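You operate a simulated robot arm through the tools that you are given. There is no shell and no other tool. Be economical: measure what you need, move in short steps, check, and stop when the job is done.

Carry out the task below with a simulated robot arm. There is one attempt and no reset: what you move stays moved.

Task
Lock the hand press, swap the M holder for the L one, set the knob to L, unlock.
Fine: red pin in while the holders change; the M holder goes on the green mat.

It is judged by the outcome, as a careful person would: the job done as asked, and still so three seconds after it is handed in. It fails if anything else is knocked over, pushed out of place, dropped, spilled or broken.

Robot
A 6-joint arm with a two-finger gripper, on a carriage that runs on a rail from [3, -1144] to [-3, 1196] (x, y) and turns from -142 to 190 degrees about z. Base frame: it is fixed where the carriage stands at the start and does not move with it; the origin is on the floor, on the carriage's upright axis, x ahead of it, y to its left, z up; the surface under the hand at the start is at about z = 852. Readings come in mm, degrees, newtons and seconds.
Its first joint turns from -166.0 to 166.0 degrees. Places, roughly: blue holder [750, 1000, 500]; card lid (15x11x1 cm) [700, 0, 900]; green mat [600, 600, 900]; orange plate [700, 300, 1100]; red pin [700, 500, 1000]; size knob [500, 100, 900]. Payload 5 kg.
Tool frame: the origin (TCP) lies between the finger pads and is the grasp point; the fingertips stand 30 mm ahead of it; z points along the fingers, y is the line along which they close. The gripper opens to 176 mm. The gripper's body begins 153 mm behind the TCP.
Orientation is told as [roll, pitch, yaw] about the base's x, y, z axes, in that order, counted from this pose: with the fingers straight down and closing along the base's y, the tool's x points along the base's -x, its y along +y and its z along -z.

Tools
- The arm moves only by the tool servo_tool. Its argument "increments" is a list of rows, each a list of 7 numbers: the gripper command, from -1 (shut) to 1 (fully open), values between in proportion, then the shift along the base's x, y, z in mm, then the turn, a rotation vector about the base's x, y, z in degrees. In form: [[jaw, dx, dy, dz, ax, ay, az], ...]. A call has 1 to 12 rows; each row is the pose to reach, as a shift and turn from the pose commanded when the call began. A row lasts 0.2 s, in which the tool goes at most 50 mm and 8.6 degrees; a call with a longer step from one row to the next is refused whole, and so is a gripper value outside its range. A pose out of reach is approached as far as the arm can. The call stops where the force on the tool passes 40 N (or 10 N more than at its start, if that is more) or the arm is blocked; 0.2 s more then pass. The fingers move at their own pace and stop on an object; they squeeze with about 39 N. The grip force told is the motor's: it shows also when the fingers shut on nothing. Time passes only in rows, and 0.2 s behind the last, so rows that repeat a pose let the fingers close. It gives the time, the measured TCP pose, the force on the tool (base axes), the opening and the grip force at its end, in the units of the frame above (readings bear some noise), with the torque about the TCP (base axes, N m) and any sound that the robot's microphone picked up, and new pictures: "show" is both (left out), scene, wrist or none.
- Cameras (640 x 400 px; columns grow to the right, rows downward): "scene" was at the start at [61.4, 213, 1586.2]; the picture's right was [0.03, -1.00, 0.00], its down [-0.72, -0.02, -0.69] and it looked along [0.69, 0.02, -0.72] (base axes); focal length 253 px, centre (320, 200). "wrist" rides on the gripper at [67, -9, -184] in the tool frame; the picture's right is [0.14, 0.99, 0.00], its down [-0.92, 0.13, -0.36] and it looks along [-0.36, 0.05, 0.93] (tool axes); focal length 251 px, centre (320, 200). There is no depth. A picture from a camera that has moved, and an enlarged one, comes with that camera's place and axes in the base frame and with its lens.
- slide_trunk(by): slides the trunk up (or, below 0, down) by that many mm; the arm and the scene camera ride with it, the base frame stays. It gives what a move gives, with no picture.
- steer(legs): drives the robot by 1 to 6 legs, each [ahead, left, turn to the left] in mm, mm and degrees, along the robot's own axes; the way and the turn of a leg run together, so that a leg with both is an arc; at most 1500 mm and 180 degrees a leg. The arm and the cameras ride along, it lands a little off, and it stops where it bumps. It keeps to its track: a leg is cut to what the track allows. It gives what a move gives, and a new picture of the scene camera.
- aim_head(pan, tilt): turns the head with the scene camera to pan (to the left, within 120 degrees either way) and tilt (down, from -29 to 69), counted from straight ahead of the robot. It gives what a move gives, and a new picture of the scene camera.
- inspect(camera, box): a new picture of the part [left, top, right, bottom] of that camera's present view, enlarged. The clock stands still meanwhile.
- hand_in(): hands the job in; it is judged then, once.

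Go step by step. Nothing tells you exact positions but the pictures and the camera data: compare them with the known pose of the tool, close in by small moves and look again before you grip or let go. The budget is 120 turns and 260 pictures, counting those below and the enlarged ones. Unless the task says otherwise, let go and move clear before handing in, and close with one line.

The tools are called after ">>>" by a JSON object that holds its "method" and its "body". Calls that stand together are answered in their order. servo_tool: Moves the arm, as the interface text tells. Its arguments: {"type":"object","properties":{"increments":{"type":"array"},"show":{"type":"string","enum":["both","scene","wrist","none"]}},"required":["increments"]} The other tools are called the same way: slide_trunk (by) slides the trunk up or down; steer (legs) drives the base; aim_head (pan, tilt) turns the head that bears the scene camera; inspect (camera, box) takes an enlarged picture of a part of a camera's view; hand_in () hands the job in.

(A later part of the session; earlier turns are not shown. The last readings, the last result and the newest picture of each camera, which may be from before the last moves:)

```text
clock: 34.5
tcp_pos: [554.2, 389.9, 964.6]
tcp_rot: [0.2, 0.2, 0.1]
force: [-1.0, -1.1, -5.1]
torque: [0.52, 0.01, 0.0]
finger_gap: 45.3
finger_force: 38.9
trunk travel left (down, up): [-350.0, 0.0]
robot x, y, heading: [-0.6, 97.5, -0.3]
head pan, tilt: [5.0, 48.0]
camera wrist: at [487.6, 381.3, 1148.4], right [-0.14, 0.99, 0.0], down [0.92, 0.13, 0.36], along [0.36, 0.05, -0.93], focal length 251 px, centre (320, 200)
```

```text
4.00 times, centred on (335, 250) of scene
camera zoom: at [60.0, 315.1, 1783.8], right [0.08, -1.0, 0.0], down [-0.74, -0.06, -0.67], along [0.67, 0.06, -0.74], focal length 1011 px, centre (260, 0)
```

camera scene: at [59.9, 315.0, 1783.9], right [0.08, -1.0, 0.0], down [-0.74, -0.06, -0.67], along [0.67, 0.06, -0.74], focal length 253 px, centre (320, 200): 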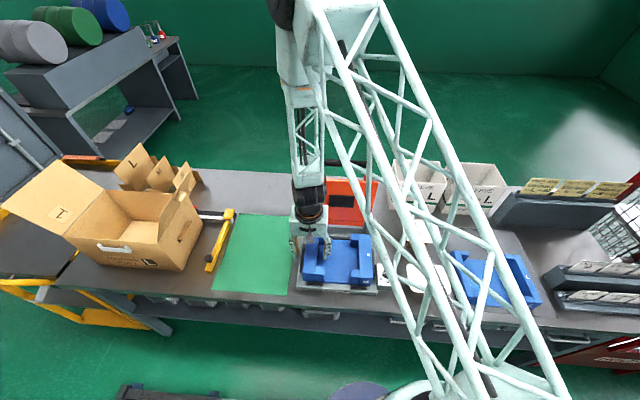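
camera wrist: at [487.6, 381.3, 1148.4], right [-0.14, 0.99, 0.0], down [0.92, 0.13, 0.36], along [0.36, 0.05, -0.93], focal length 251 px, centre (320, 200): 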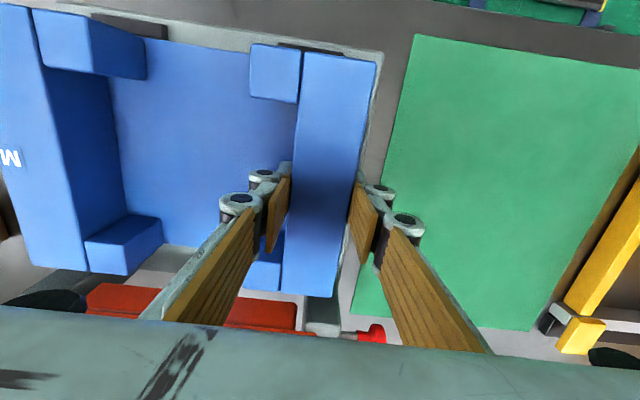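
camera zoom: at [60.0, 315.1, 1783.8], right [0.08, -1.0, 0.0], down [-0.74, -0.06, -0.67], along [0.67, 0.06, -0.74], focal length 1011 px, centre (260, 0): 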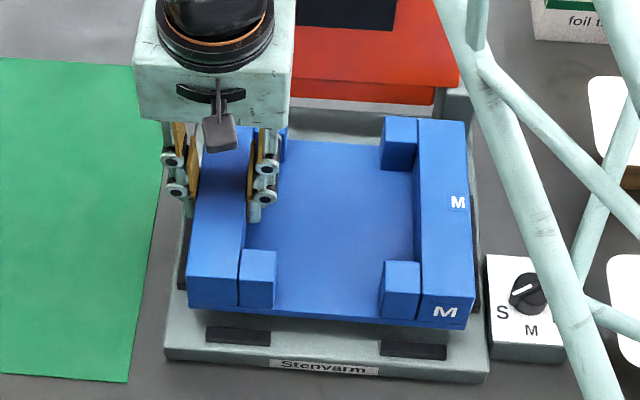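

Held level, about 5 N. Mat spans about x 415–785, y 480–760; I'll lift further and carry the holder so its centre lands at about [570, 617].

>>> {"method": "servo_tool", "body": {"increments": [[-1, 0, 0, 35, 0, 0, 0], [-1, 0, 0, 70, 0, 0, 0], [-1, 2, 40, 70, 0, 0, 0], [-1, 4, 80, 70, 0, 0, 0], [-1, 6, 120, 70, 0, 0, 0], [-1, 8, 160, 70, 0, 0, 0], [-1, 10, 200, 70, 0, 0, 0], [-1, 12, 240, 70, 0, 0, 0], [-1, 14, 280, 70, 0, 0, 0], [-1, 16, 320, 70, 0, 0, 0], [-1, 16, 332, 50, 0, 0, 0], [-1, 16, 332, 10, 0, 0, 0]]}}

>>> {"method": "inspect", "body": {"camera": "scene", "box": [190, 180, 330, 310]}}

```text
clock: 37.1
tcp_pos: [568.6, 722.1, 974.9]
tcp_rot: [0.2, 0.2, 0.0]
force: [0.6, 0.0, -4.7]
torque: [0.45, 0.07, 0.02]
finger_gap: 45.4
finger_force: 39.2
trunk travel left (down, up): [-350.0, 0.0]
robot x, y, heading: [0.7, 96.3, -0.1]
head pan, tilt: [5.0, 48.0]
camera scene: at [60.3, 315.3, 1783.7], right [0.08, -1.0, 0.0], down [-0.74, -0.06, -0.67], along [0.67, 0.06, -0.74], focal length 253 px, centre (320, 200)
camera wrist: at [502.1, 712.0, 1160.2], right [-0.14, 0.99, 0.0], down [0.92, 0.13, 0.36], along [0.36, 0.05, -0.93], focal length 251 px, centre (320, 200)
```

scene: 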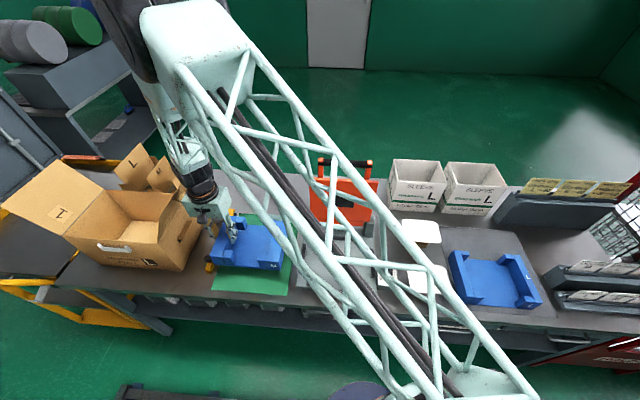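
wrist: 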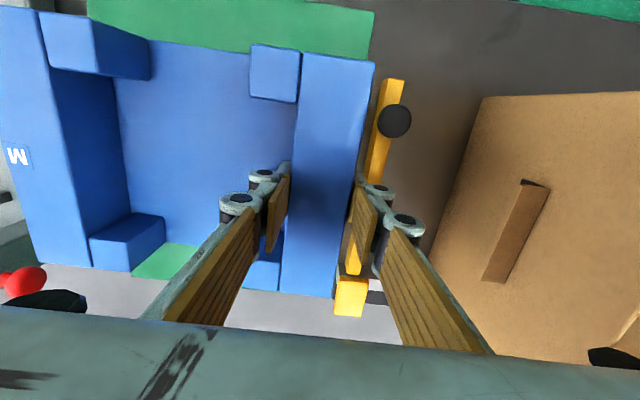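

```text
3.08 times, centred on (260, 245) of scene
camera zoom: at [60.3, 315.3, 1783.7], right [0.08, -1.0, 0.0], down [-0.74, -0.06, -0.67], along [0.67, 0.06, -0.74], focal length 778 px, centre (505, 62)
```

zoom: 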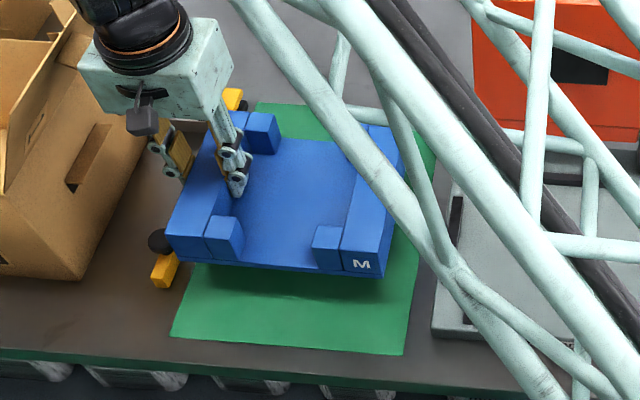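

Position is good: left wall over y≈745, clamp starts ≈771. Small shift of -10 x, -3 y, then down until contact.

>>> {"method": "servo_tool", "body": {"increments": [[-1, -10, -3, -25, 0, 0, 0], [-1, -10, -3, -50, 0, 0, 0], [-1, -10, -3, -54, 0, 0, 0], [-1, -10, -3, -58, 0, 0, 0], [-1, -10, -3, -62, 0, 0, 0], [-1, -10, -3, -66, 0, 0, 0]], "show": "wrist"}}

>>> {"method": "inspect", "body": {"camera": "scene", "box": [190, 180, 330, 310]}}

```text
clock: 38.5
tcp_pos: [559.4, 720.1, 908.8]
tcp_rot: [0.2, 0.1, 0.0]
force: [0.6, 1.3, 0.4]
torque: [-0.56, -0.21, 0.04]
finger_gap: 45.5
finger_force: 39.2
trunk travel left (down, up): [-350.0, 0.0]
robot x, y, heading: [-1.1, 97.5, 0.1]
head pan, tilt: [5.0, 48.0]
camera wrist: at [493.7, 710.5, 1093.4], right [-0.14, 0.99, 0.0], down [0.92, 0.13, 0.36], along [0.36, 0.05, -0.93], focal length 251 px, centre (320, 200)
```

wrist: 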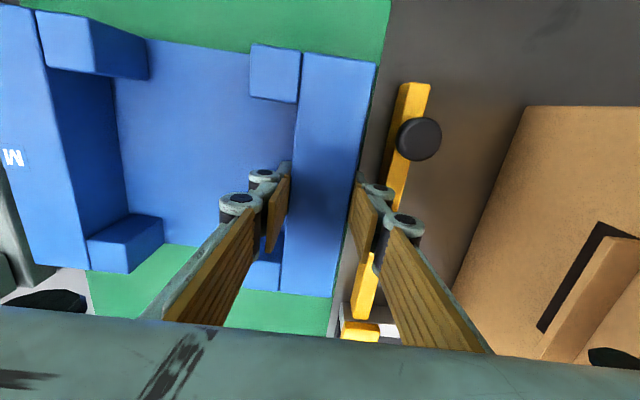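

```text
3.08 times, centred on (260, 245) of scene
camera zoom: at [60.1, 315.2, 1783.9], right [0.08, -1.0, 0.0], down [-0.74, -0.06, -0.67], along [0.67, 0.06, -0.74], focal length 778 px, centre (505, 62)
```

zoom: 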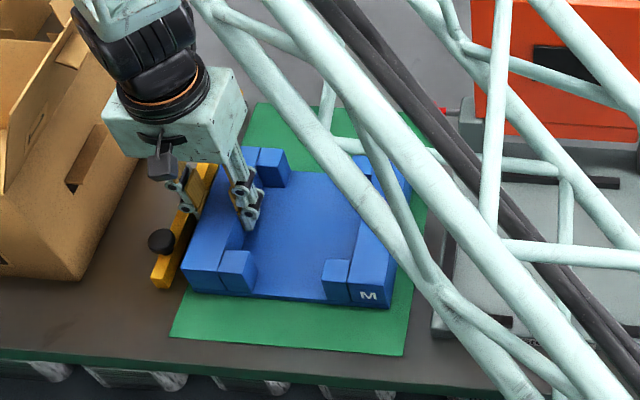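

Contact has begun (weight gone, torque reversed). A few mm more to confirm, then open slightly.

>>> {"method": "servo_tool", "body": {"increments": [[-1, 0, 0, -1, 0, 0, 0], [-1, 0, 0, -2, 0, 0, 0]], "show": "none"}}

>>> {"method": "inspect", "body": {"camera": "scene", "box": [225, 225, 305, 290]}}

```text
clock: 39.1
tcp_pos: [559.2, 718.8, 906.9]
tcp_rot: [0.2, 0.1, 0.1]
force: [-0.3, 3.3, -0.4]
torque: [-0.26, -0.39, 0.38]
finger_gap: 45.2
finger_force: 39.5
trunk travel left (down, up): [-350.0, 0.0]
robot x, y, heading: [-0.6, 98.4, -0.3]
head pan, tilt: [5.0, 48.0]
```

```text
6.15 times, centred on (265, 258) of scene
camera zoom: at [60.0, 315.3, 1783.8], right [0.08, -1.0, 0.0], down [-0.74, -0.06, -0.67], along [0.67, 0.06, -0.74], focal length 1555 px, centre (658, -154)
```

zoom: 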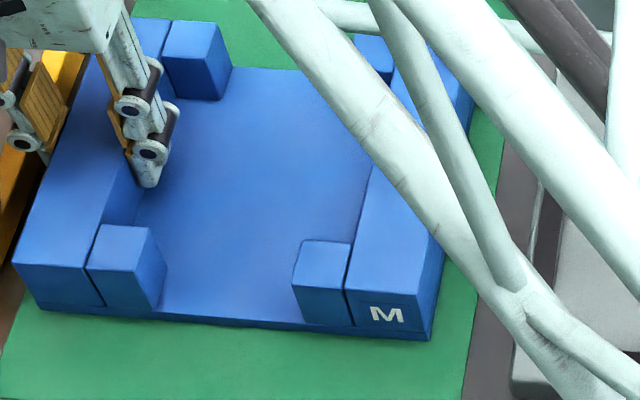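

The holder is resting on the mat. Opening a little and rising.

>>> {"method": "servo_tool", "body": {"increments": [[-0.3, 0, 0, 0, 0, 0, 0], [-0.3, 0, 0, 0, 0, 0, 0], [-0.3, 0, 0, 20, 0, 0, 0], [-0.3, 0, 0, 60, 0, 0, 0], [-0.3, 0, 0, 110, 0, 0, 0], [-0.3, 0, -50, 160, 0, 0, 0], [-0.3, 0, -100, 200, 0, 0, 0], [-0.3, 0, -150, 200, 0, 0, 0]]}}

```text
refused: row 6 steps farther than a row can; nothing moved
```

>>> {"method": "servo_tool", "body": {"increments": [[-0.3, 0, 0, 0, 0, 0, 0], [-0.3, 0, 0, 0, 0, 0, 0], [-0.3, 0, 0, 20, 0, 0, 0], [-0.3, 0, 0, 60, 0, 0, 0], [-0.3, 0, 0, 110, 0, 0, 0], [-0.3, 0, 0, 160, 0, 0, 0], [-0.3, 0, 0, 200, 0, 0, 0], [-0.3, 0, -48, 200, 0, 0, 0], [-0.3, 0, -96, 200, 0, 0, 0], [-0.3, 0, -144, 200, 0, 0, 0], [-0.3, 0, -192, 200, 0, 0, 0], [-0.3, 0, -240, 200, 0, 0, 0]]}}

```text
clock: 41.7
tcp_pos: [560.6, 478.4, 1105.7]
tcp_rot: [0.2, 0.1, 0.1]
force: [-0.6, 0.0, 1.1]
torque: [0.07, -0.01, -0.02]
finger_gap: 61.3
finger_force: 0.0
trunk travel left (down, up): [-350.0, 0.0]
robot x, y, heading: [-0.4, 98.3, -0.3]
head pan, tilt: [5.0, 48.0]
camera scene: at [59.9, 314.6, 1783.9], right [0.08, -1.0, 0.0], down [-0.74, -0.06, -0.67], along [0.67, 0.06, -0.74], focal length 253 px, centre (320, 200)
camera wrist: at [494.0, 469.0, 1290.5], right [-0.14, 0.99, 0.0], down [0.92, 0.13, 0.36], along [0.36, 0.05, -0.93], focal length 251 px, centre (320, 200)
```

scene: 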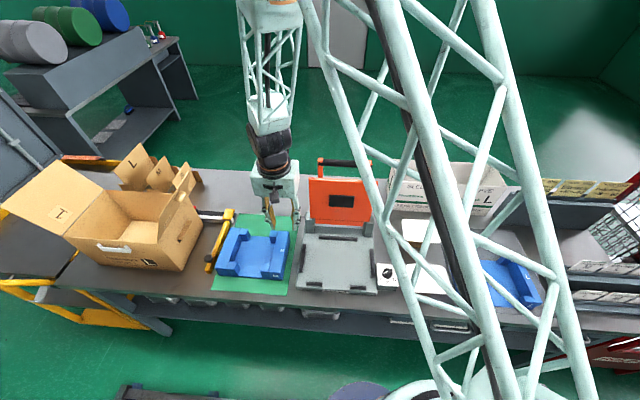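
wrist: 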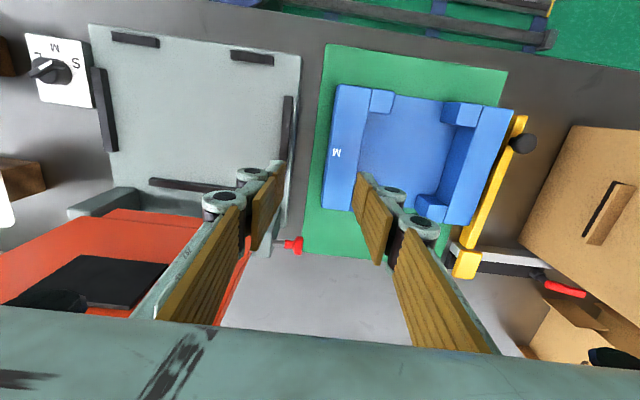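

M is on the mat. Now measure the empty fixture's rails.

>>> {"method": "inspect", "body": {"camera": "wrist", "box": [20, 10, 330, 210]}}

>>> {"method": "servo_tool", "body": {"increments": [[-0.3, 0, -48, 0, 0, 0, 0], [-0.3, 0, -96, 20, 0, 0, 0], [-0.3, 0, -144, 40, 0, 0, 0], [-0.3, 0, -192, 60, 0, 0, 0], [-0.3, 0, -240, 80, 0, 0, 0], [-0.3, 0, -288, 100, 0, 0, 0], [-0.3, 0, -336, 120, 0, 0, 0], [-0.3, 0, -384, 140, 0, 0, 0], [-0.3, 0, -432, 150, 0, 0, 0], [-0.3, 0, -480, 150, 0, 0, 0], [-0.3, 0, -528, 150, 0, 0, 0], [-0.3, 0, -576, 150, 0, 0, 0]]}}

>>> {"method": "inspect", "body": {"camera": "wrist", "box": [160, 0, 480, 200]}}

```text
2.00 times, centred on (175, 110) of wrist
camera zoom: at [494.0, 469.0, 1290.5], right [-0.14, 0.99, 0.0], down [0.92, 0.13, 0.36], along [0.36, 0.05, -0.93], focal length 503 px, centre (610, 380)
```

zoom: 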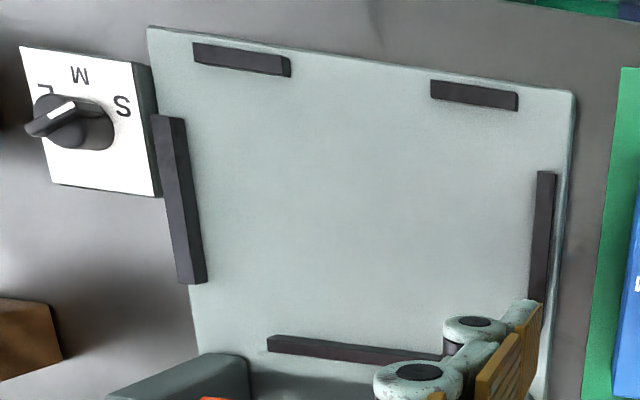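

```text
refused: row 2 steps farther than a row can; nothing moved
```

```text
2.00 times, centred on (320, 100) of wrist
camera zoom: at [494.0, 469.0, 1290.5], right [-0.14, 0.99, 0.0], down [0.92, 0.13, 0.36], along [0.36, 0.05, -0.93], focal length 503 px, centre (320, 400)
```

zoom: 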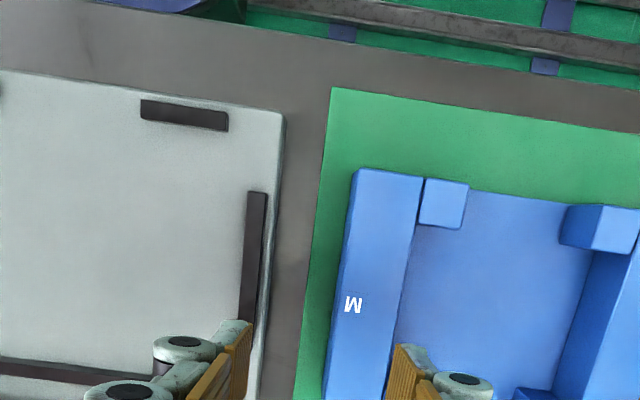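

Pocket measured about x 456–648, y 162–414 — a snug fit, so I'll place L using M's grip pose as reference. Now over to the L holder.

>>> {"method": "servo_tool", "body": {"increments": [[-0.3, 0, -45, 10, 0, 0, 0], [-0.3, 0, -90, 20, 0, 0, 0], [-0.3, 0, -135, 40, 0, 0, 0], [-0.3, 0, -180, 60, 0, 0, 0], [-0.3, 0, -225, 80, 0, 0, 0], [-0.3, 0, -270, 100, 0, 0, 0], [-0.3, 0, -315, 110, 0, 0, 0], [-0.3, 0, -360, 110, 0, 0, 0], [-0.3, 0, -405, 110, 0, 0, 0], [-0.3, 0, -450, 110, 0, 0, 0], [-0.3, 0, -495, 110, 0, 0, 0], [-0.3, 0, -540, 110, 0, 0, 0]]}}

>>> {"method": "inspect", "body": {"camera": "wrist", "box": [60, 0, 380, 200]}}

```text
clock: 44.3
tcp_pos: [558.8, -62.1, 1216.3]
tcp_rot: [0.2, 0.3, 0.0]
force: [-0.6, -0.7, -0.5]
torque: [0.08, -0.03, -0.04]
finger_gap: 61.6
finger_force: 0.0
trunk travel left (down, up): [-350.0, 0.0]
robot x, y, heading: [-2.6, 99.2, 0.1]
head pan, tilt: [5.0, 48.0]
camera scene: at [60.0, 314.6, 1783.9], right [0.08, -1.0, 0.0], down [-0.74, -0.06, -0.67], along [0.67, 0.06, -0.74], focal length 253 px, centre (320, 200)
camera wrist: at [493.2, -72.5, 1399.8], right [-0.14, 0.99, 0.0], down [0.92, 0.13, 0.36], along [0.36, 0.05, -0.93], focal length 251 px, centre (320, 200)
```

scene: 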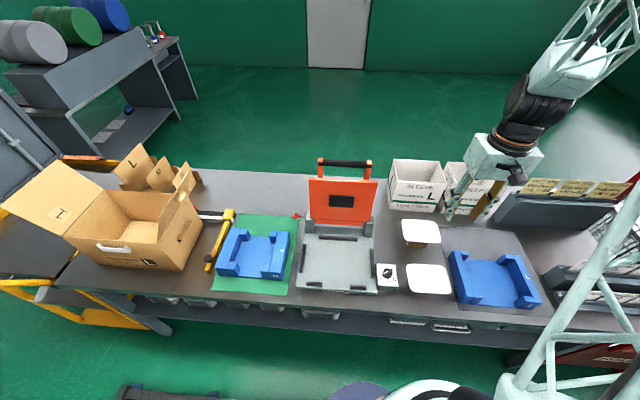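
wrist: 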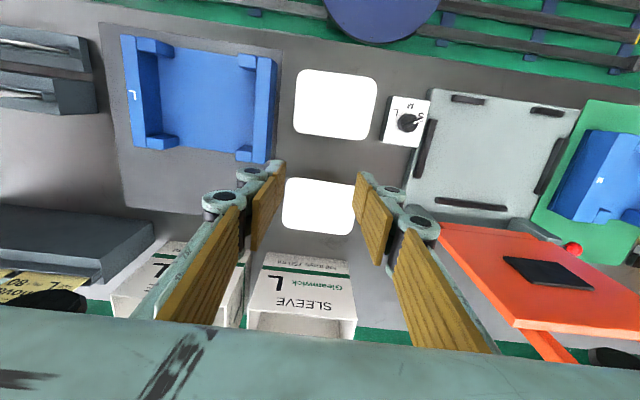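

```text
2.00 times, centred on (220, 100) of wrist
camera zoom: at [493.2, -72.5, 1399.8], right [-0.14, 0.99, 0.0], down [0.92, 0.13, 0.36], along [0.36, 0.05, -0.93], focal length 503 px, centre (520, 400)
```

zoom: 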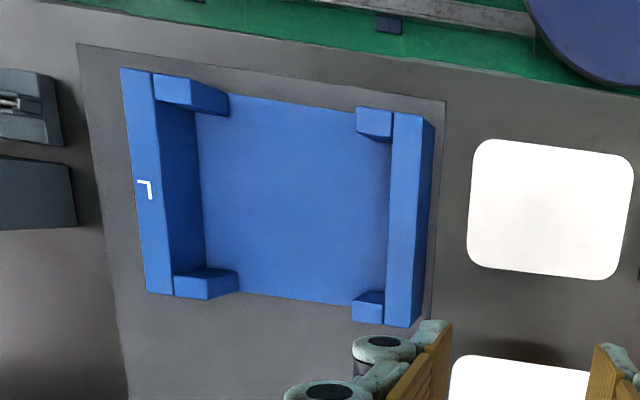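

L holder: x 437–620, y −415…−163, left wall about 25 mm thick, with the card lid ~43 mm away. I'll move above its left wall with a narrow opening and look.

>>> {"method": "servo_tool", "body": {"increments": [[-0.45, -10, -38, 0, 0, 0, 0], [-0.45, -20, -76, 0, 0, 0, 0], [-0.45, -30, -114, 0, 0, 0, 0], [-0.45, -30, -114, -50, 0, 0, 0], [-0.45, -30, -114, -100, 0, 0, 0], [-0.45, -30, -114, -150, 0, 0, 0], [-0.45, -30, -114, -200, 0, 0, 0], [-0.45, -30, -114, -230, 0, 0, 0]]}}

>>> {"method": "inspect", "body": {"camera": "wrist", "box": [160, 0, 560, 250]}}

```text
clock: 46.1
tcp_pos: [529.7, -174.8, 986.9]
tcp_rot: [0.3, 0.2, 0.0]
force: [0.6, -0.1, 0.0]
torque: [0.03, 0.14, -0.03]
finger_gap: 48.3
finger_force: 0.0
trunk travel left (down, up): [-350.0, 0.0]
robot x, y, heading: [1.1, 95.7, -0.3]
head pan, tilt: [5.0, 48.0]
camera scene: at [60.9, 314.9, 1783.8], right [0.08, -1.0, 0.0], down [-0.74, -0.06, -0.67], along [0.67, 0.06, -0.74], focal length 253 px, centre (320, 200)
camera wrist: at [463.3, -183.3, 1170.5], right [-0.14, 0.99, 0.0], down [0.92, 0.13, 0.36], along [0.36, 0.05, -0.93], focal length 251 px, centre (320, 200)
```

scene: 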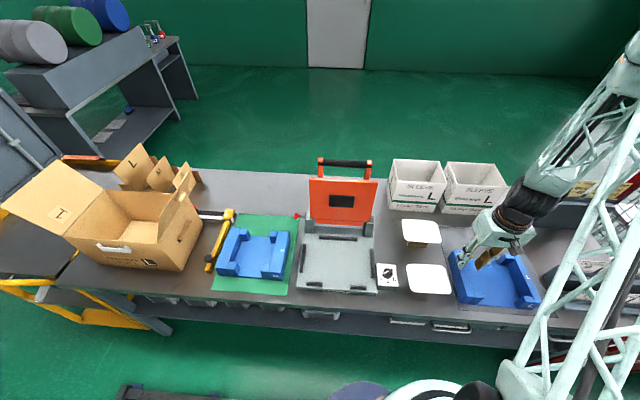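
wrist: 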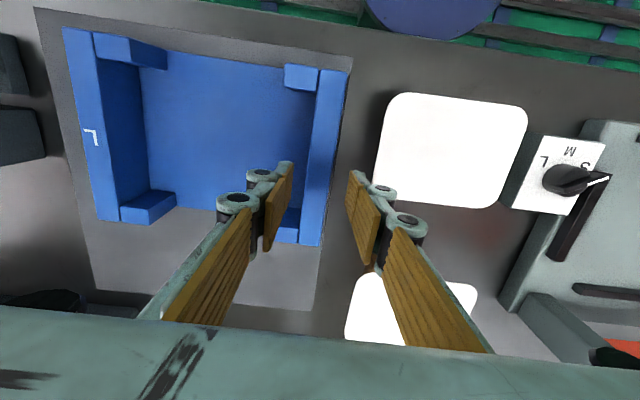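

```text
1.60 times, centred on (360, 125) of wrist
camera zoom: at [463.3, -183.3, 1170.5], right [-0.14, 0.99, 0.0], down [0.92, 0.13, 0.36], along [0.36, 0.05, -0.93], focal length 402 px, centre (256, 320)
```

zoom: 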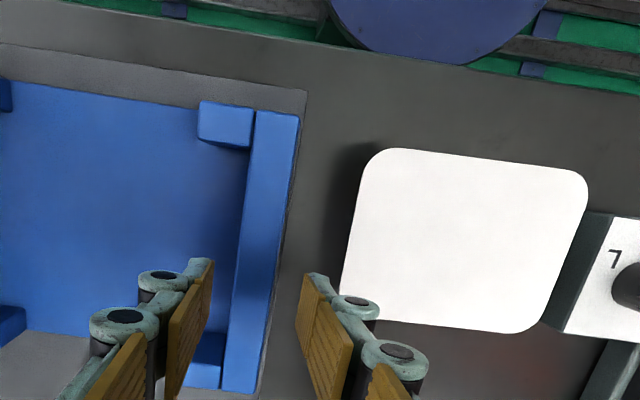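

The outer finger's knuckles would pass very close to the card lid at the left wall, so I'll grip L's right wall instead (free space there, and clear of the knob box at the press). Moving over it.

>>> {"method": "servo_tool", "body": {"increments": [[-0.45, -2, 0, 40, 0, 0, 0], [-0.45, -2, -45, 40, 0, 0, 0], [-0.45, -2, -90, 40, 0, 0, 0], [-0.45, -2, -135, 40, 0, 0, 0], [-0.45, -2, -180, 40, 0, 0, 0], [-0.45, -2, -227, 40, 0, 0, 0], [-0.45, -2, -227, 10, 0, 0, 0]]}}

>>> {"method": "inspect", "body": {"camera": "wrist", "box": [160, 0, 560, 250]}}

```text
clock: 47.7
tcp_pos: [529.0, -398.8, 995.8]
tcp_rot: [0.2, 0.1, -0.1]
force: [-0.9, -1.1, 0.1]
torque: [0.08, -0.15, -0.03]
finger_gap: 48.4
finger_force: 0.1
trunk travel left (down, up): [-350.0, 0.0]
robot x, y, heading: [2.1, 99.7, -0.1]
head pan, tilt: [5.0, 48.0]
camera scene: at [58.9, 314.9, 1783.8], right [0.08, -1.0, 0.0], down [-0.74, -0.06, -0.67], along [0.67, 0.06, -0.74], focal length 253 px, centre (320, 200)
camera wrist: at [461.7, -408.6, 1180.4], right [-0.14, 0.99, 0.0], down [0.92, 0.13, 0.36], along [0.36, 0.05, -0.93], focal length 251 px, centre (320, 200)
```

scene: 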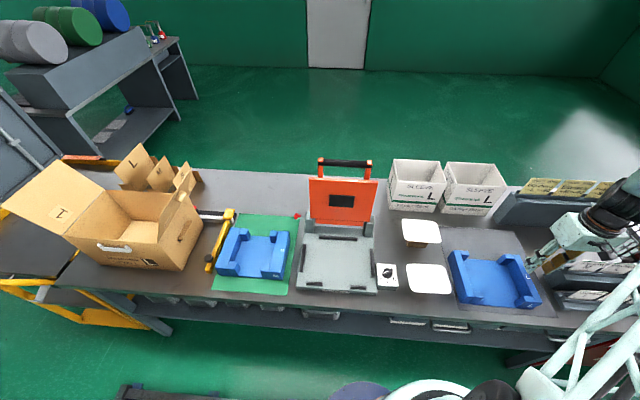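
wrist: 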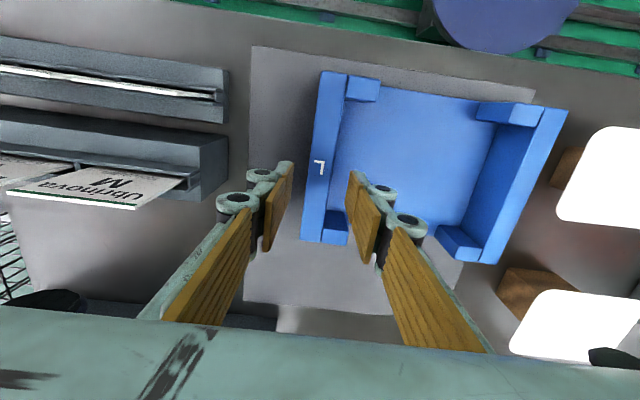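

```text
1.60 times, centred on (360, 125) of wrist
camera zoom: at [461.7, -408.6, 1180.4], right [-0.14, 0.99, 0.0], down [0.92, 0.13, 0.36], along [0.36, 0.05, -0.93], focal length 402 px, centre (256, 320)
```

zoom: 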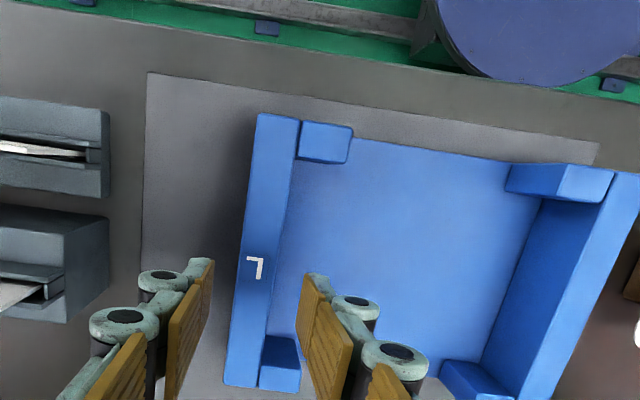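

Right wall centred under the hand (y≈−398.6). Descending and closing.

>>> {"method": "servo_tool", "body": {"increments": [[-0.45, -1.5, 0, -40, 0, 0, 0], [-0.45, -1.5, 0, -70, 0, 0, 0], [-0.45, -1.5, 0, -88, 0, 0, 0], [-1, -1.5, 0, -88, 0, 0, 0], [-1, -1.5, 0, -88, 0, 0, 0], [-1, -1.5, 0, -88, 0, 0, 0]], "show": "wrist"}}

```text
clock: 49.1
tcp_pos: [527.1, -400.6, 908.8]
tcp_rot: [0.2, 0.2, 0.1]
force: [0.6, 0.5, -0.2]
torque: [-0.08, 0.08, -0.05]
finger_gap: 25.4
finger_force: 38.8
trunk travel left (down, up): [-350.0, 0.0]
robot x, y, heading: [-3.1, 97.2, -0.3]
head pan, tilt: [5.0, 48.0]
camera wrist: at [461.4, -409.5, 1093.2], right [-0.14, 0.99, 0.0], down [0.92, 0.13, 0.36], along [0.36, 0.05, -0.93], focal length 251 px, centre (320, 200)
```

wrist: 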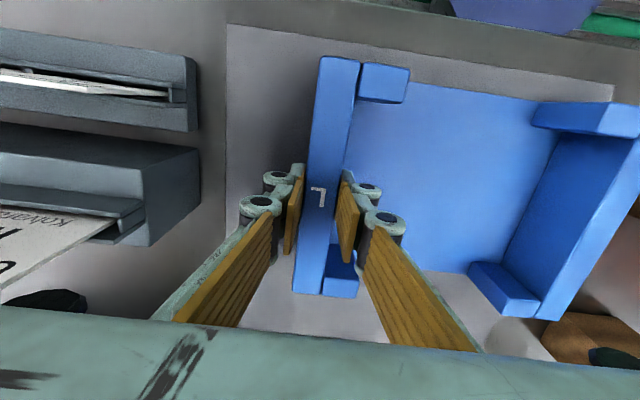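

L gripped at 25.4 mm, centred like M was. Lifting slightly to check.

>>> {"method": "servo_tool", "body": {"increments": [[-1, 0, 0, 5, 0, 0, 0], [-1, 0, 0, 15, 0, 0, 0], [-1, 0, 0, 30, 0, 0, 0], [-1, 0, 0, 30, 0, 0, 0]]}}

>>> {"method": "inspect", "body": {"camera": "scene", "box": [420, 210, 580, 320]}}

```text
clock: 50.1
tcp_pos: [527.6, -400.7, 940.0]
tcp_rot: [0.3, 0.3, -0.1]
force: [-0.1, 1.2, -3.3]
torque: [-0.37, -0.07, -0.01]
finger_gap: 25.4
finger_force: 39.4
trunk travel left (down, up): [-350.0, 0.0]
robot x, y, heading: [-3.0, 98.7, -0.0]
head pan, tilt: [5.0, 48.0]
camera scene: at [59.7, 315.2, 1783.8], right [0.08, -1.0, 0.0], down [-0.74, -0.06, -0.67], along [0.67, 0.06, -0.74], focal length 253 px, centre (320, 200)
camera wrist: at [460.9, -410.2, 1123.6], right [-0.14, 0.99, 0.0], down [0.92, 0.13, 0.36], along [0.36, 0.05, -0.93], focal length 251 px, centre (320, 200)
```

scene: 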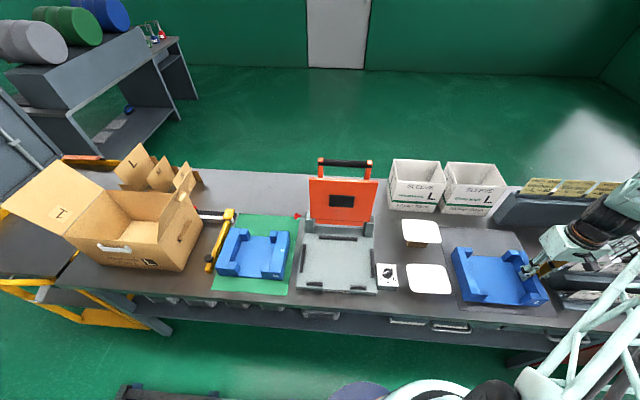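
wrist: 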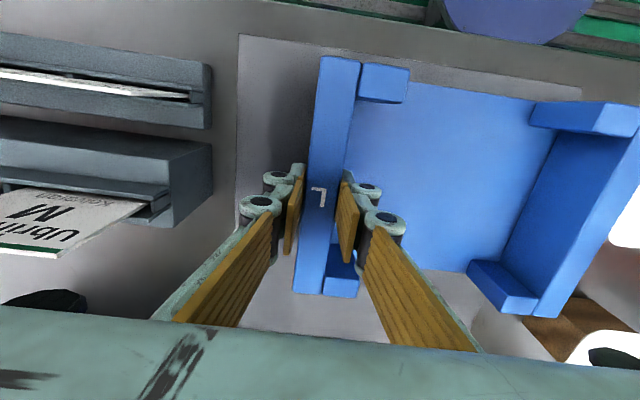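

```text
3.64 times, centred on (500, 265) of scene
camera zoom: at [59.7, 315.2, 1783.8], right [0.08, -1.0, 0.0], down [-0.74, -0.06, -0.67], along [0.67, 0.06, -0.74], focal length 919 px, centre (-334, -36)
```

zoom: 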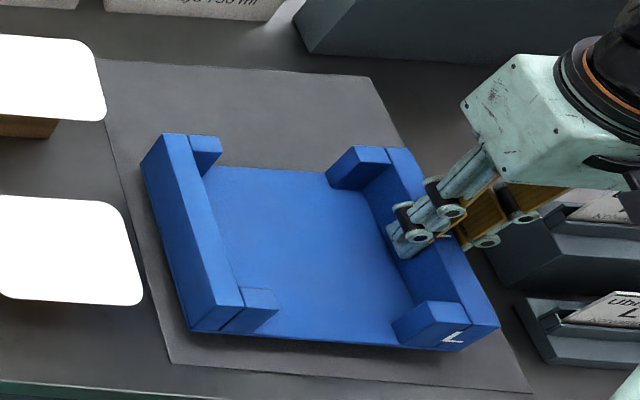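

Held level. Lifting and carrying toward the press.

>>> {"method": "servo_tool", "body": {"increments": [[-1, 0, 0, 40, 0, 0, 0], [-1, 0, 0, 80, 0, 0, 0], [-1, 0, 0, 120, 0, 0, 0], [-1, 3, 30, 130, 0, 0, 0], [-1, 5, 75, 130, 0, 0, 0], [-1, 7, 120, 130, 0, 0, 0], [-1, 9, 165, 130, 0, 0, 0], [-1, 11, 210, 130, 0, 0, 0], [-1, 13, 255, 130, 0, 0, 0], [-1, 15, 300, 130, 0, 0, 0], [-1, 17, 345, 130, 0, 0, 0], [-1, 19, 390, 130, 0, 0, 0]], "show": "scene"}}

>>> {"method": "servo_tool", "body": {"increments": [[-1, 1, 40, 0, 0, 0, 0], [-1, 2, 80, 0, 0, 0, 0], [-1, 3, 120, 0, 0, 0, 0], [-1, 4, 160, 0, 0, 0, 0], [-1, 5, 187, 0, 0, 0, 0], [-1, 5, 187, -40, 0, 0, 0], [-1, 5, 187, -60, 0, 0, 0]]}}

>>> {"method": "inspect", "body": {"camera": "scene", "box": [280, 200, 410, 310]}}

```text
clock: 52.7
tcp_pos: [545.2, -8.4, 1068.8]
tcp_rot: [0.3, 0.2, 0.1]
force: [0.4, 0.7, -3.3]
torque: [-0.41, -0.04, -0.03]
finger_gap: 25.5
finger_force: 38.8
trunk travel left (down, up): [-350.0, 0.0]
robot x, y, heading: [0.3, 98.0, -0.2]
head pan, tilt: [5.0, 48.0]
camera scene: at [60.0, 315.5, 1783.8], right [0.09, -1.0, 0.0], down [-0.74, -0.06, -0.67], along [0.67, 0.06, -0.74], focal length 253 px, centre (320, 200)
```

scene: 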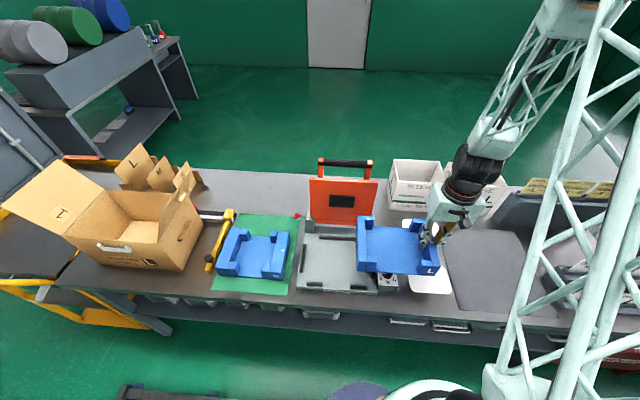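

```text
clock: 54.3
tcp_pos: [551.2, 176.1, 1006.3]
tcp_rot: [0.1, 0.2, 0.0]
force: [1.8, -0.7, -4.1]
torque: [-0.35, 0.25, 0.04]
finger_gap: 25.6
finger_force: 39.3
trunk travel left (down, up): [-350.0, 0.0]
robot x, y, heading: [1.9, 94.2, -0.4]
head pan, tilt: [5.0, 48.0]
camera scene: at [62.2, 315.1, 1783.7], right [0.08, -1.0, 0.0], down [-0.74, -0.06, -0.67], along [0.67, 0.06, -0.74], focal length 253 px, centre (320, 200)
camera wrist: at [486.1, 167.2, 1191.1], right [-0.14, 0.99, 0.0], down [0.92, 0.13, 0.36], along [0.36, 0.05, -0.93], focal length 251 px, centre (320, 200)
```

scene: 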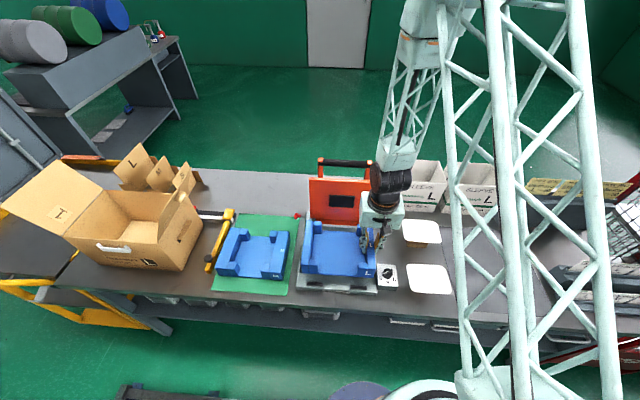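
wrist: 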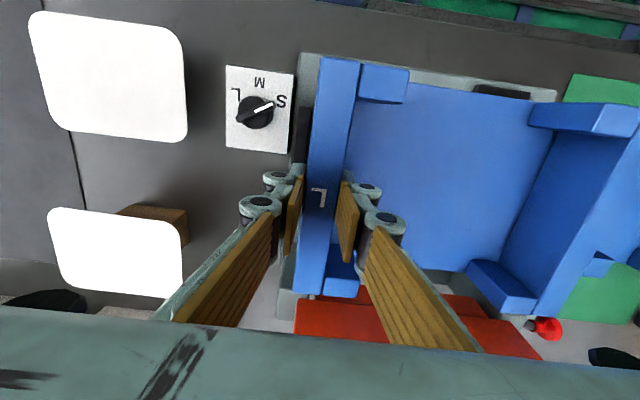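

```text
3.64 times, centred on (345, 255) of scene
camera zoom: at [62.2, 315.1, 1783.7], right [0.08, -1.0, 0.0], down [-0.74, -0.06, -0.67], along [0.67, 0.06, -0.74], focal length 919 px, centre (229, 0)
```

zoom: 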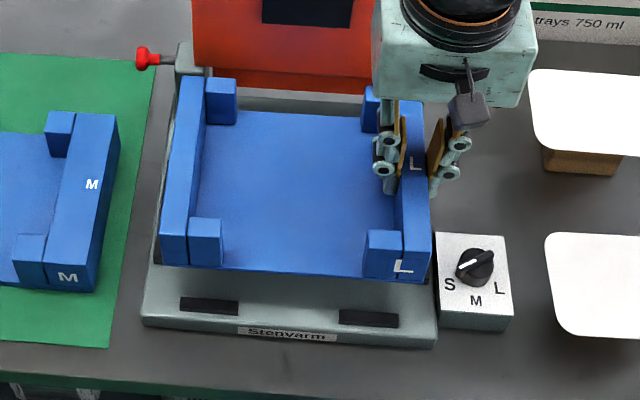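

Aligned above the fixture. Lowering to just above the rails, then check.

>>> {"method": "servo_tool", "body": {"increments": [[-1, 1, 0, -20, 0, 0, 0], [-1, 1, 0, -40, 0, 0, 0], [-1, 1, 0, -53, 0, 0, 0], [-1, 1, 0, -53, 0, 0, 0]]}}

>>> {"method": "inspect", "body": {"camera": "scene", "box": [295, 210, 395, 300]}}

>>> {"method": "inspect", "body": {"camera": "wrist", "box": [240, 0, 640, 250]}}

```text
clock: 55.3
tcp_pos: [551.4, 176.5, 956.1]
tcp_rot: [0.2, 0.1, 0.0]
force: [0.0, -1.0, -3.1]
torque: [-0.38, 0.01, 0.01]
finger_gap: 25.4
finger_force: 38.7
trunk travel left (down, up): [-350.0, 0.0]
robot x, y, heading: [-1.2, 97.8, -0.5]
head pan, tilt: [5.0, 48.0]
camera scene: at [60.3, 315.1, 1783.8], right [0.08, -1.0, 0.0], down [-0.74, -0.06, -0.67], along [0.67, 0.06, -0.74], focal length 253 px, centre (320, 200)
camera wrist: at [485.8, 166.7, 1139.6], right [-0.14, 0.99, 0.0], down [0.92, 0.13, 0.36], along [0.36, 0.05, -0.93], focal length 251 px, centre (320, 200)
```

scene: 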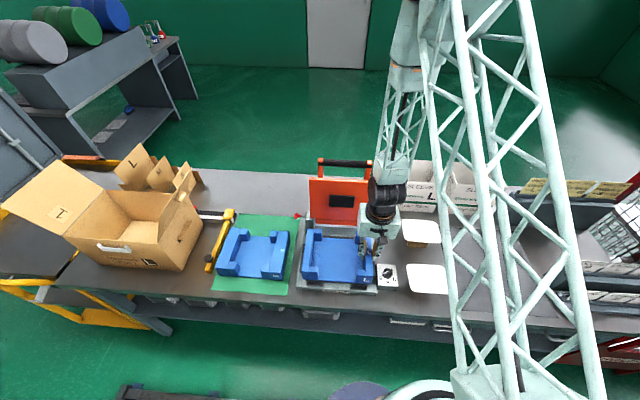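
wrist: 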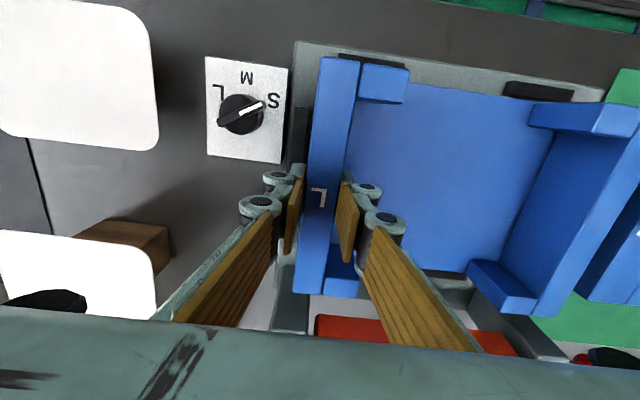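

```text
4.44 times, centred on (345, 255) of scene
camera zoom: at [60.3, 315.1, 1783.8], right [0.08, -1.0, 0.0], down [-0.74, -0.06, -0.67], along [0.67, 0.06, -0.74], focal length 1123 px, centre (209, -44)
```

zoom: 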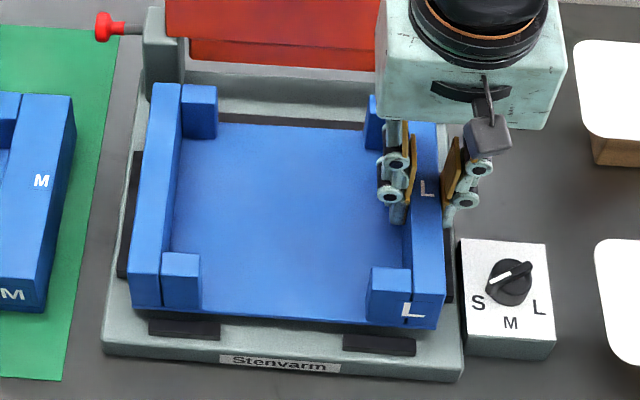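

```text
1.60 times, centred on (440, 125) of wrist
camera zoom: at [485.8, 166.7, 1139.6], right [-0.14, 0.99, 0.0], down [0.92, 0.13, 0.36], along [0.36, 0.05, -0.93], focal length 402 px, centre (128, 320)
```

zoom: 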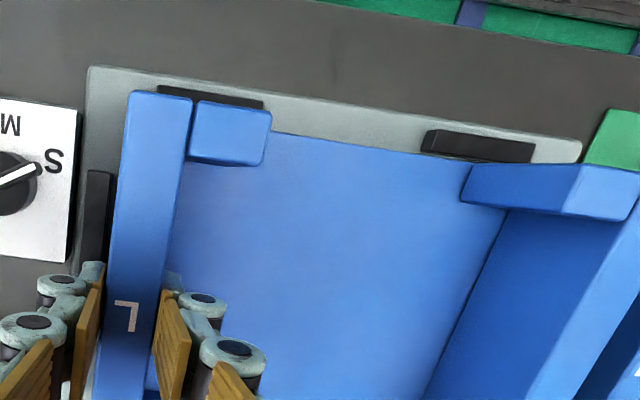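

Looks aligned with rails visible on both sides. Lowering slowly toward the seat height (TCP ≈934).

>>> {"method": "servo_tool", "body": {"increments": [[-1, 0.5, 0, -4, 0, 0, 0], [-1, 0.5, 0, -8, 0, 0, 0], [-1, 0.5, 0, -11, 0, 0, 0], [-1, 0.5, 0, -14, 0, 0, 0], [-1, 0.5, 0, -17, 0, 0, 0]]}}

>>> {"method": "inspect", "body": {"camera": "scene", "box": [295, 210, 395, 300]}}

```text
clock: 56.5
tcp_pos: [551.9, 176.8, 939.5]
tcp_rot: [0.2, 0.2, 0.0]
force: [-0.2, -0.8, -0.3]
torque: [0.04, 0.19, 0.03]
finger_gap: 25.3
finger_force: 39.1
trunk travel left (down, up): [-350.0, 0.0]
robot x, y, heading: [-1.6, 97.4, -0.3]
head pan, tilt: [5.0, 48.0]
camera scene: at [60.1, 315.0, 1783.9], right [0.08, -1.0, 0.0], down [-0.74, -0.06, -0.67], along [0.67, 0.06, -0.74], focal length 253 px, centre (320, 200)
camera wrist: at [485.7, 166.7, 1123.6], right [-0.14, 0.99, 0.0], down [0.92, 0.13, 0.36], along [0.36, 0.05, -0.93], focal length 251 px, centre (320, 200)
```

scene: 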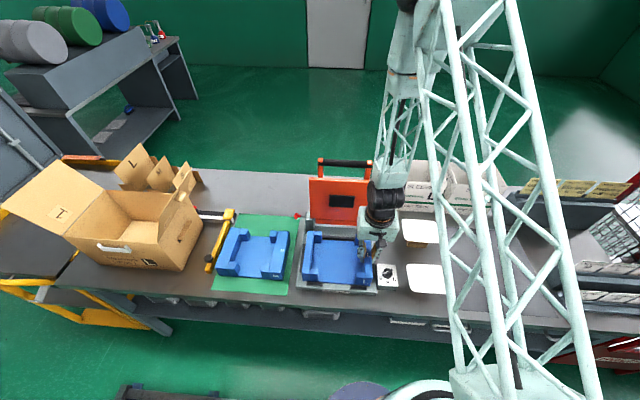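
wrist: 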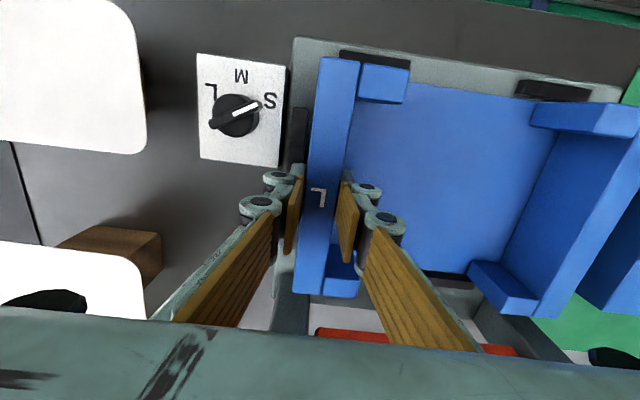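

```text
4.44 times, centred on (345, 255) of scene
camera zoom: at [60.1, 315.0, 1783.9], right [0.08, -1.0, 0.0], down [-0.74, -0.06, -0.67], along [0.67, 0.06, -0.74], focal length 1123 px, centre (209, -44)
```

zoom: 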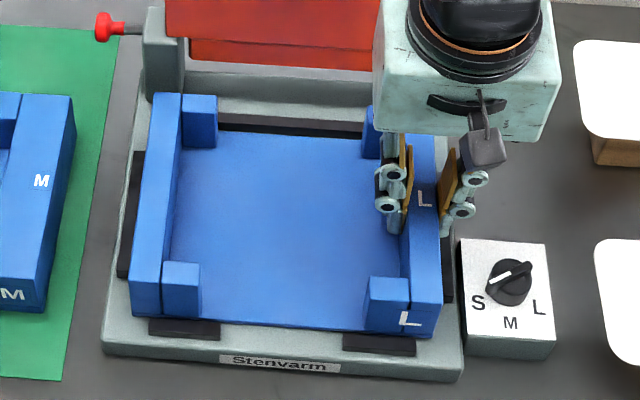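

Weight is taken up at the far side. Continuing gently.

>>> {"method": "servo_tool", "body": {"increments": [[-1, 0, 0, -1.5, 0, 0, 0], [-1, 0, 0, -3, 0, 0, 0], [-1, 0, 0, -4.5, 0, 0, 0]], "show": "none"}}

>>> {"method": "inspect", "body": {"camera": "scene", "box": [300, 225, 350, 295]}}

>>> {"method": "inspect", "body": {"camera": "scene", "box": [340, 225, 390, 295]}}

```text
clock: 57.3
tcp_pos: [551.3, 175.7, 936.4]
tcp_rot: [0.2, 0.0, 0.1]
force: [1.4, 3.2, 31.3]
torque: [0.11, -0.08, 0.0]
finger_gap: 25.3
finger_force: 38.8
trunk travel left (down, up): [-350.0, 0.0]
robot x, y, heading: [-1.2, 99.2, -0.4]
head pan, tilt: [5.0, 48.0]
```

```text
5.71 times, centred on (325, 260) of scene
camera zoom: at [58.8, 315.1, 1784.3], right [0.08, -1.0, 0.0], down [-0.74, -0.06, -0.67], along [0.67, 0.06, -0.74], focal length 1444 px, centre (291, -143)
```

zoom: 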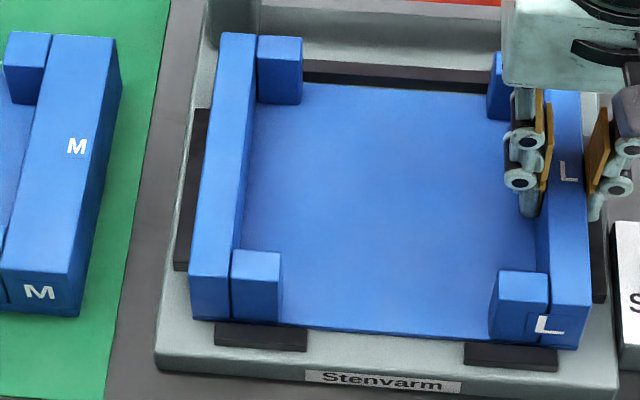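

```text
5.71 times, centred on (365, 260) of scene
camera zoom: at [58.8, 315.1, 1784.3], right [0.08, -1.0, 0.0], down [-0.74, -0.06, -0.67], along [0.67, 0.06, -0.74], focal length 1444 px, centre (63, -143)
```

zoom: 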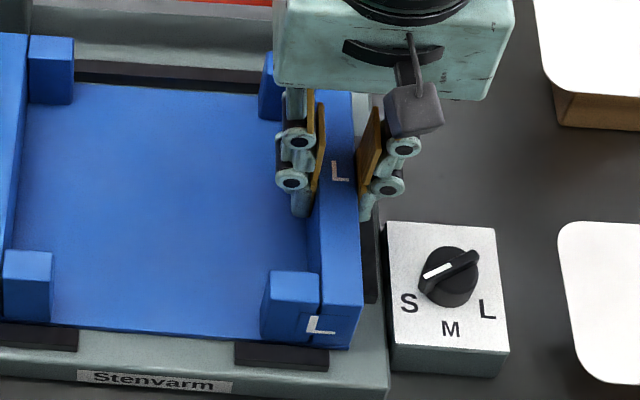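

Firm support under the wall at TCP z≈936 and the outline matches where M sat. Releasing slightly and looking before rising.

>>> {"method": "servo_tool", "body": {"increments": [[-0.6, 0, 0, 1, 0, 0, 0], [-0.6, 0, 0, 1, 0, 0, 0], [-0.6, 0, 0, 20, 0, 0, 0], [-0.6, 0, 0, 60, 0, 0, 0], [-0.6, 0, 0, 110, 0, 0, 0], [-0.6, 0, 0, 160, 0, 0, 0], [-0.6, 0, 40, 180, 0, 0, 0], [-0.6, 0, 80, 200, 0, 0, 0], [-0.6, 0, 110, 220, 0, 0, 0]]}}

>>> {"method": "inspect", "body": {"camera": "wrist", "box": [160, 0, 480, 200]}}

>>> {"method": "inspect", "body": {"camera": "scene", "box": [295, 210, 395, 300]}}

```text
clock: 59.3
tcp_pos: [551.0, 286.1, 1153.0]
tcp_rot: [0.2, 0.0, 0.0]
force: [-0.5, 0.9, -0.1]
torque: [0.0, -0.13, 0.01]
finger_gap: 35.5
finger_force: 0.0
trunk travel left (down, up): [-350.0, 0.0]
robot x, y, heading: [0.3, 95.3, -0.2]
head pan, tilt: [5.0, 48.0]
camera scene: at [59.5, 314.9, 1783.9], right [0.08, -1.0, 0.0], down [-0.74, -0.06, -0.67], along [0.67, 0.06, -0.74], focal length 253 px, centre (320, 200)
camera wrist: at [486.1, 276.5, 1338.0], right [-0.14, 0.99, 0.0], down [0.92, 0.13, 0.36], along [0.36, 0.05, -0.93], focal length 251 px, centre (320, 200)
```

scene: 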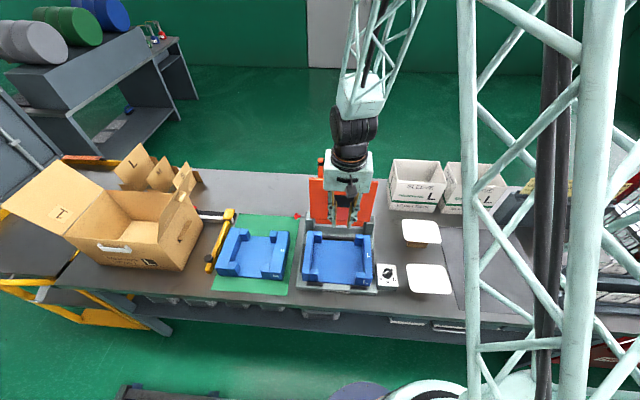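
wrist: 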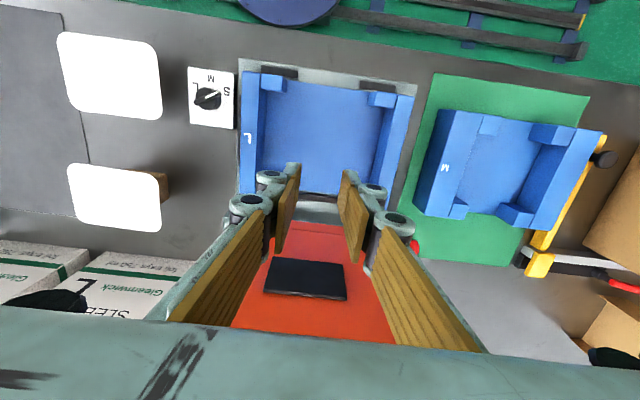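

```text
2.00 times, centred on (320, 100) of wrist
camera zoom: at [486.1, 276.5, 1338.0], right [-0.14, 0.99, 0.0], down [0.92, 0.13, 0.36], along [0.36, 0.05, -0.93], focal length 503 px, centre (320, 400)
```

zoom: 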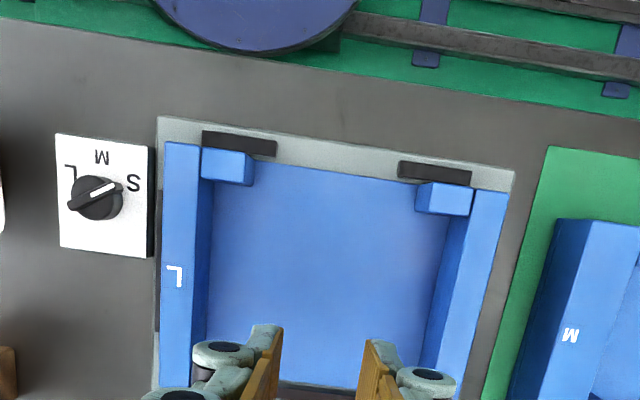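

```text
4.44 times, centred on (345, 255) of scene
camera zoom: at [59.5, 314.9, 1783.9], right [0.08, -1.0, 0.0], down [-0.74, -0.06, -0.67], along [0.67, 0.06, -0.74], focal length 1123 px, centre (209, -44)
```

zoom: 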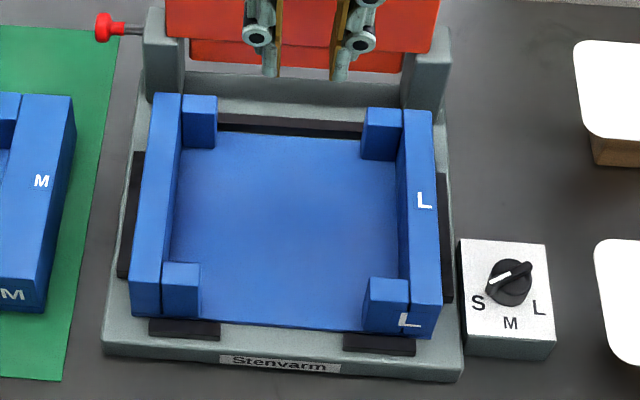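

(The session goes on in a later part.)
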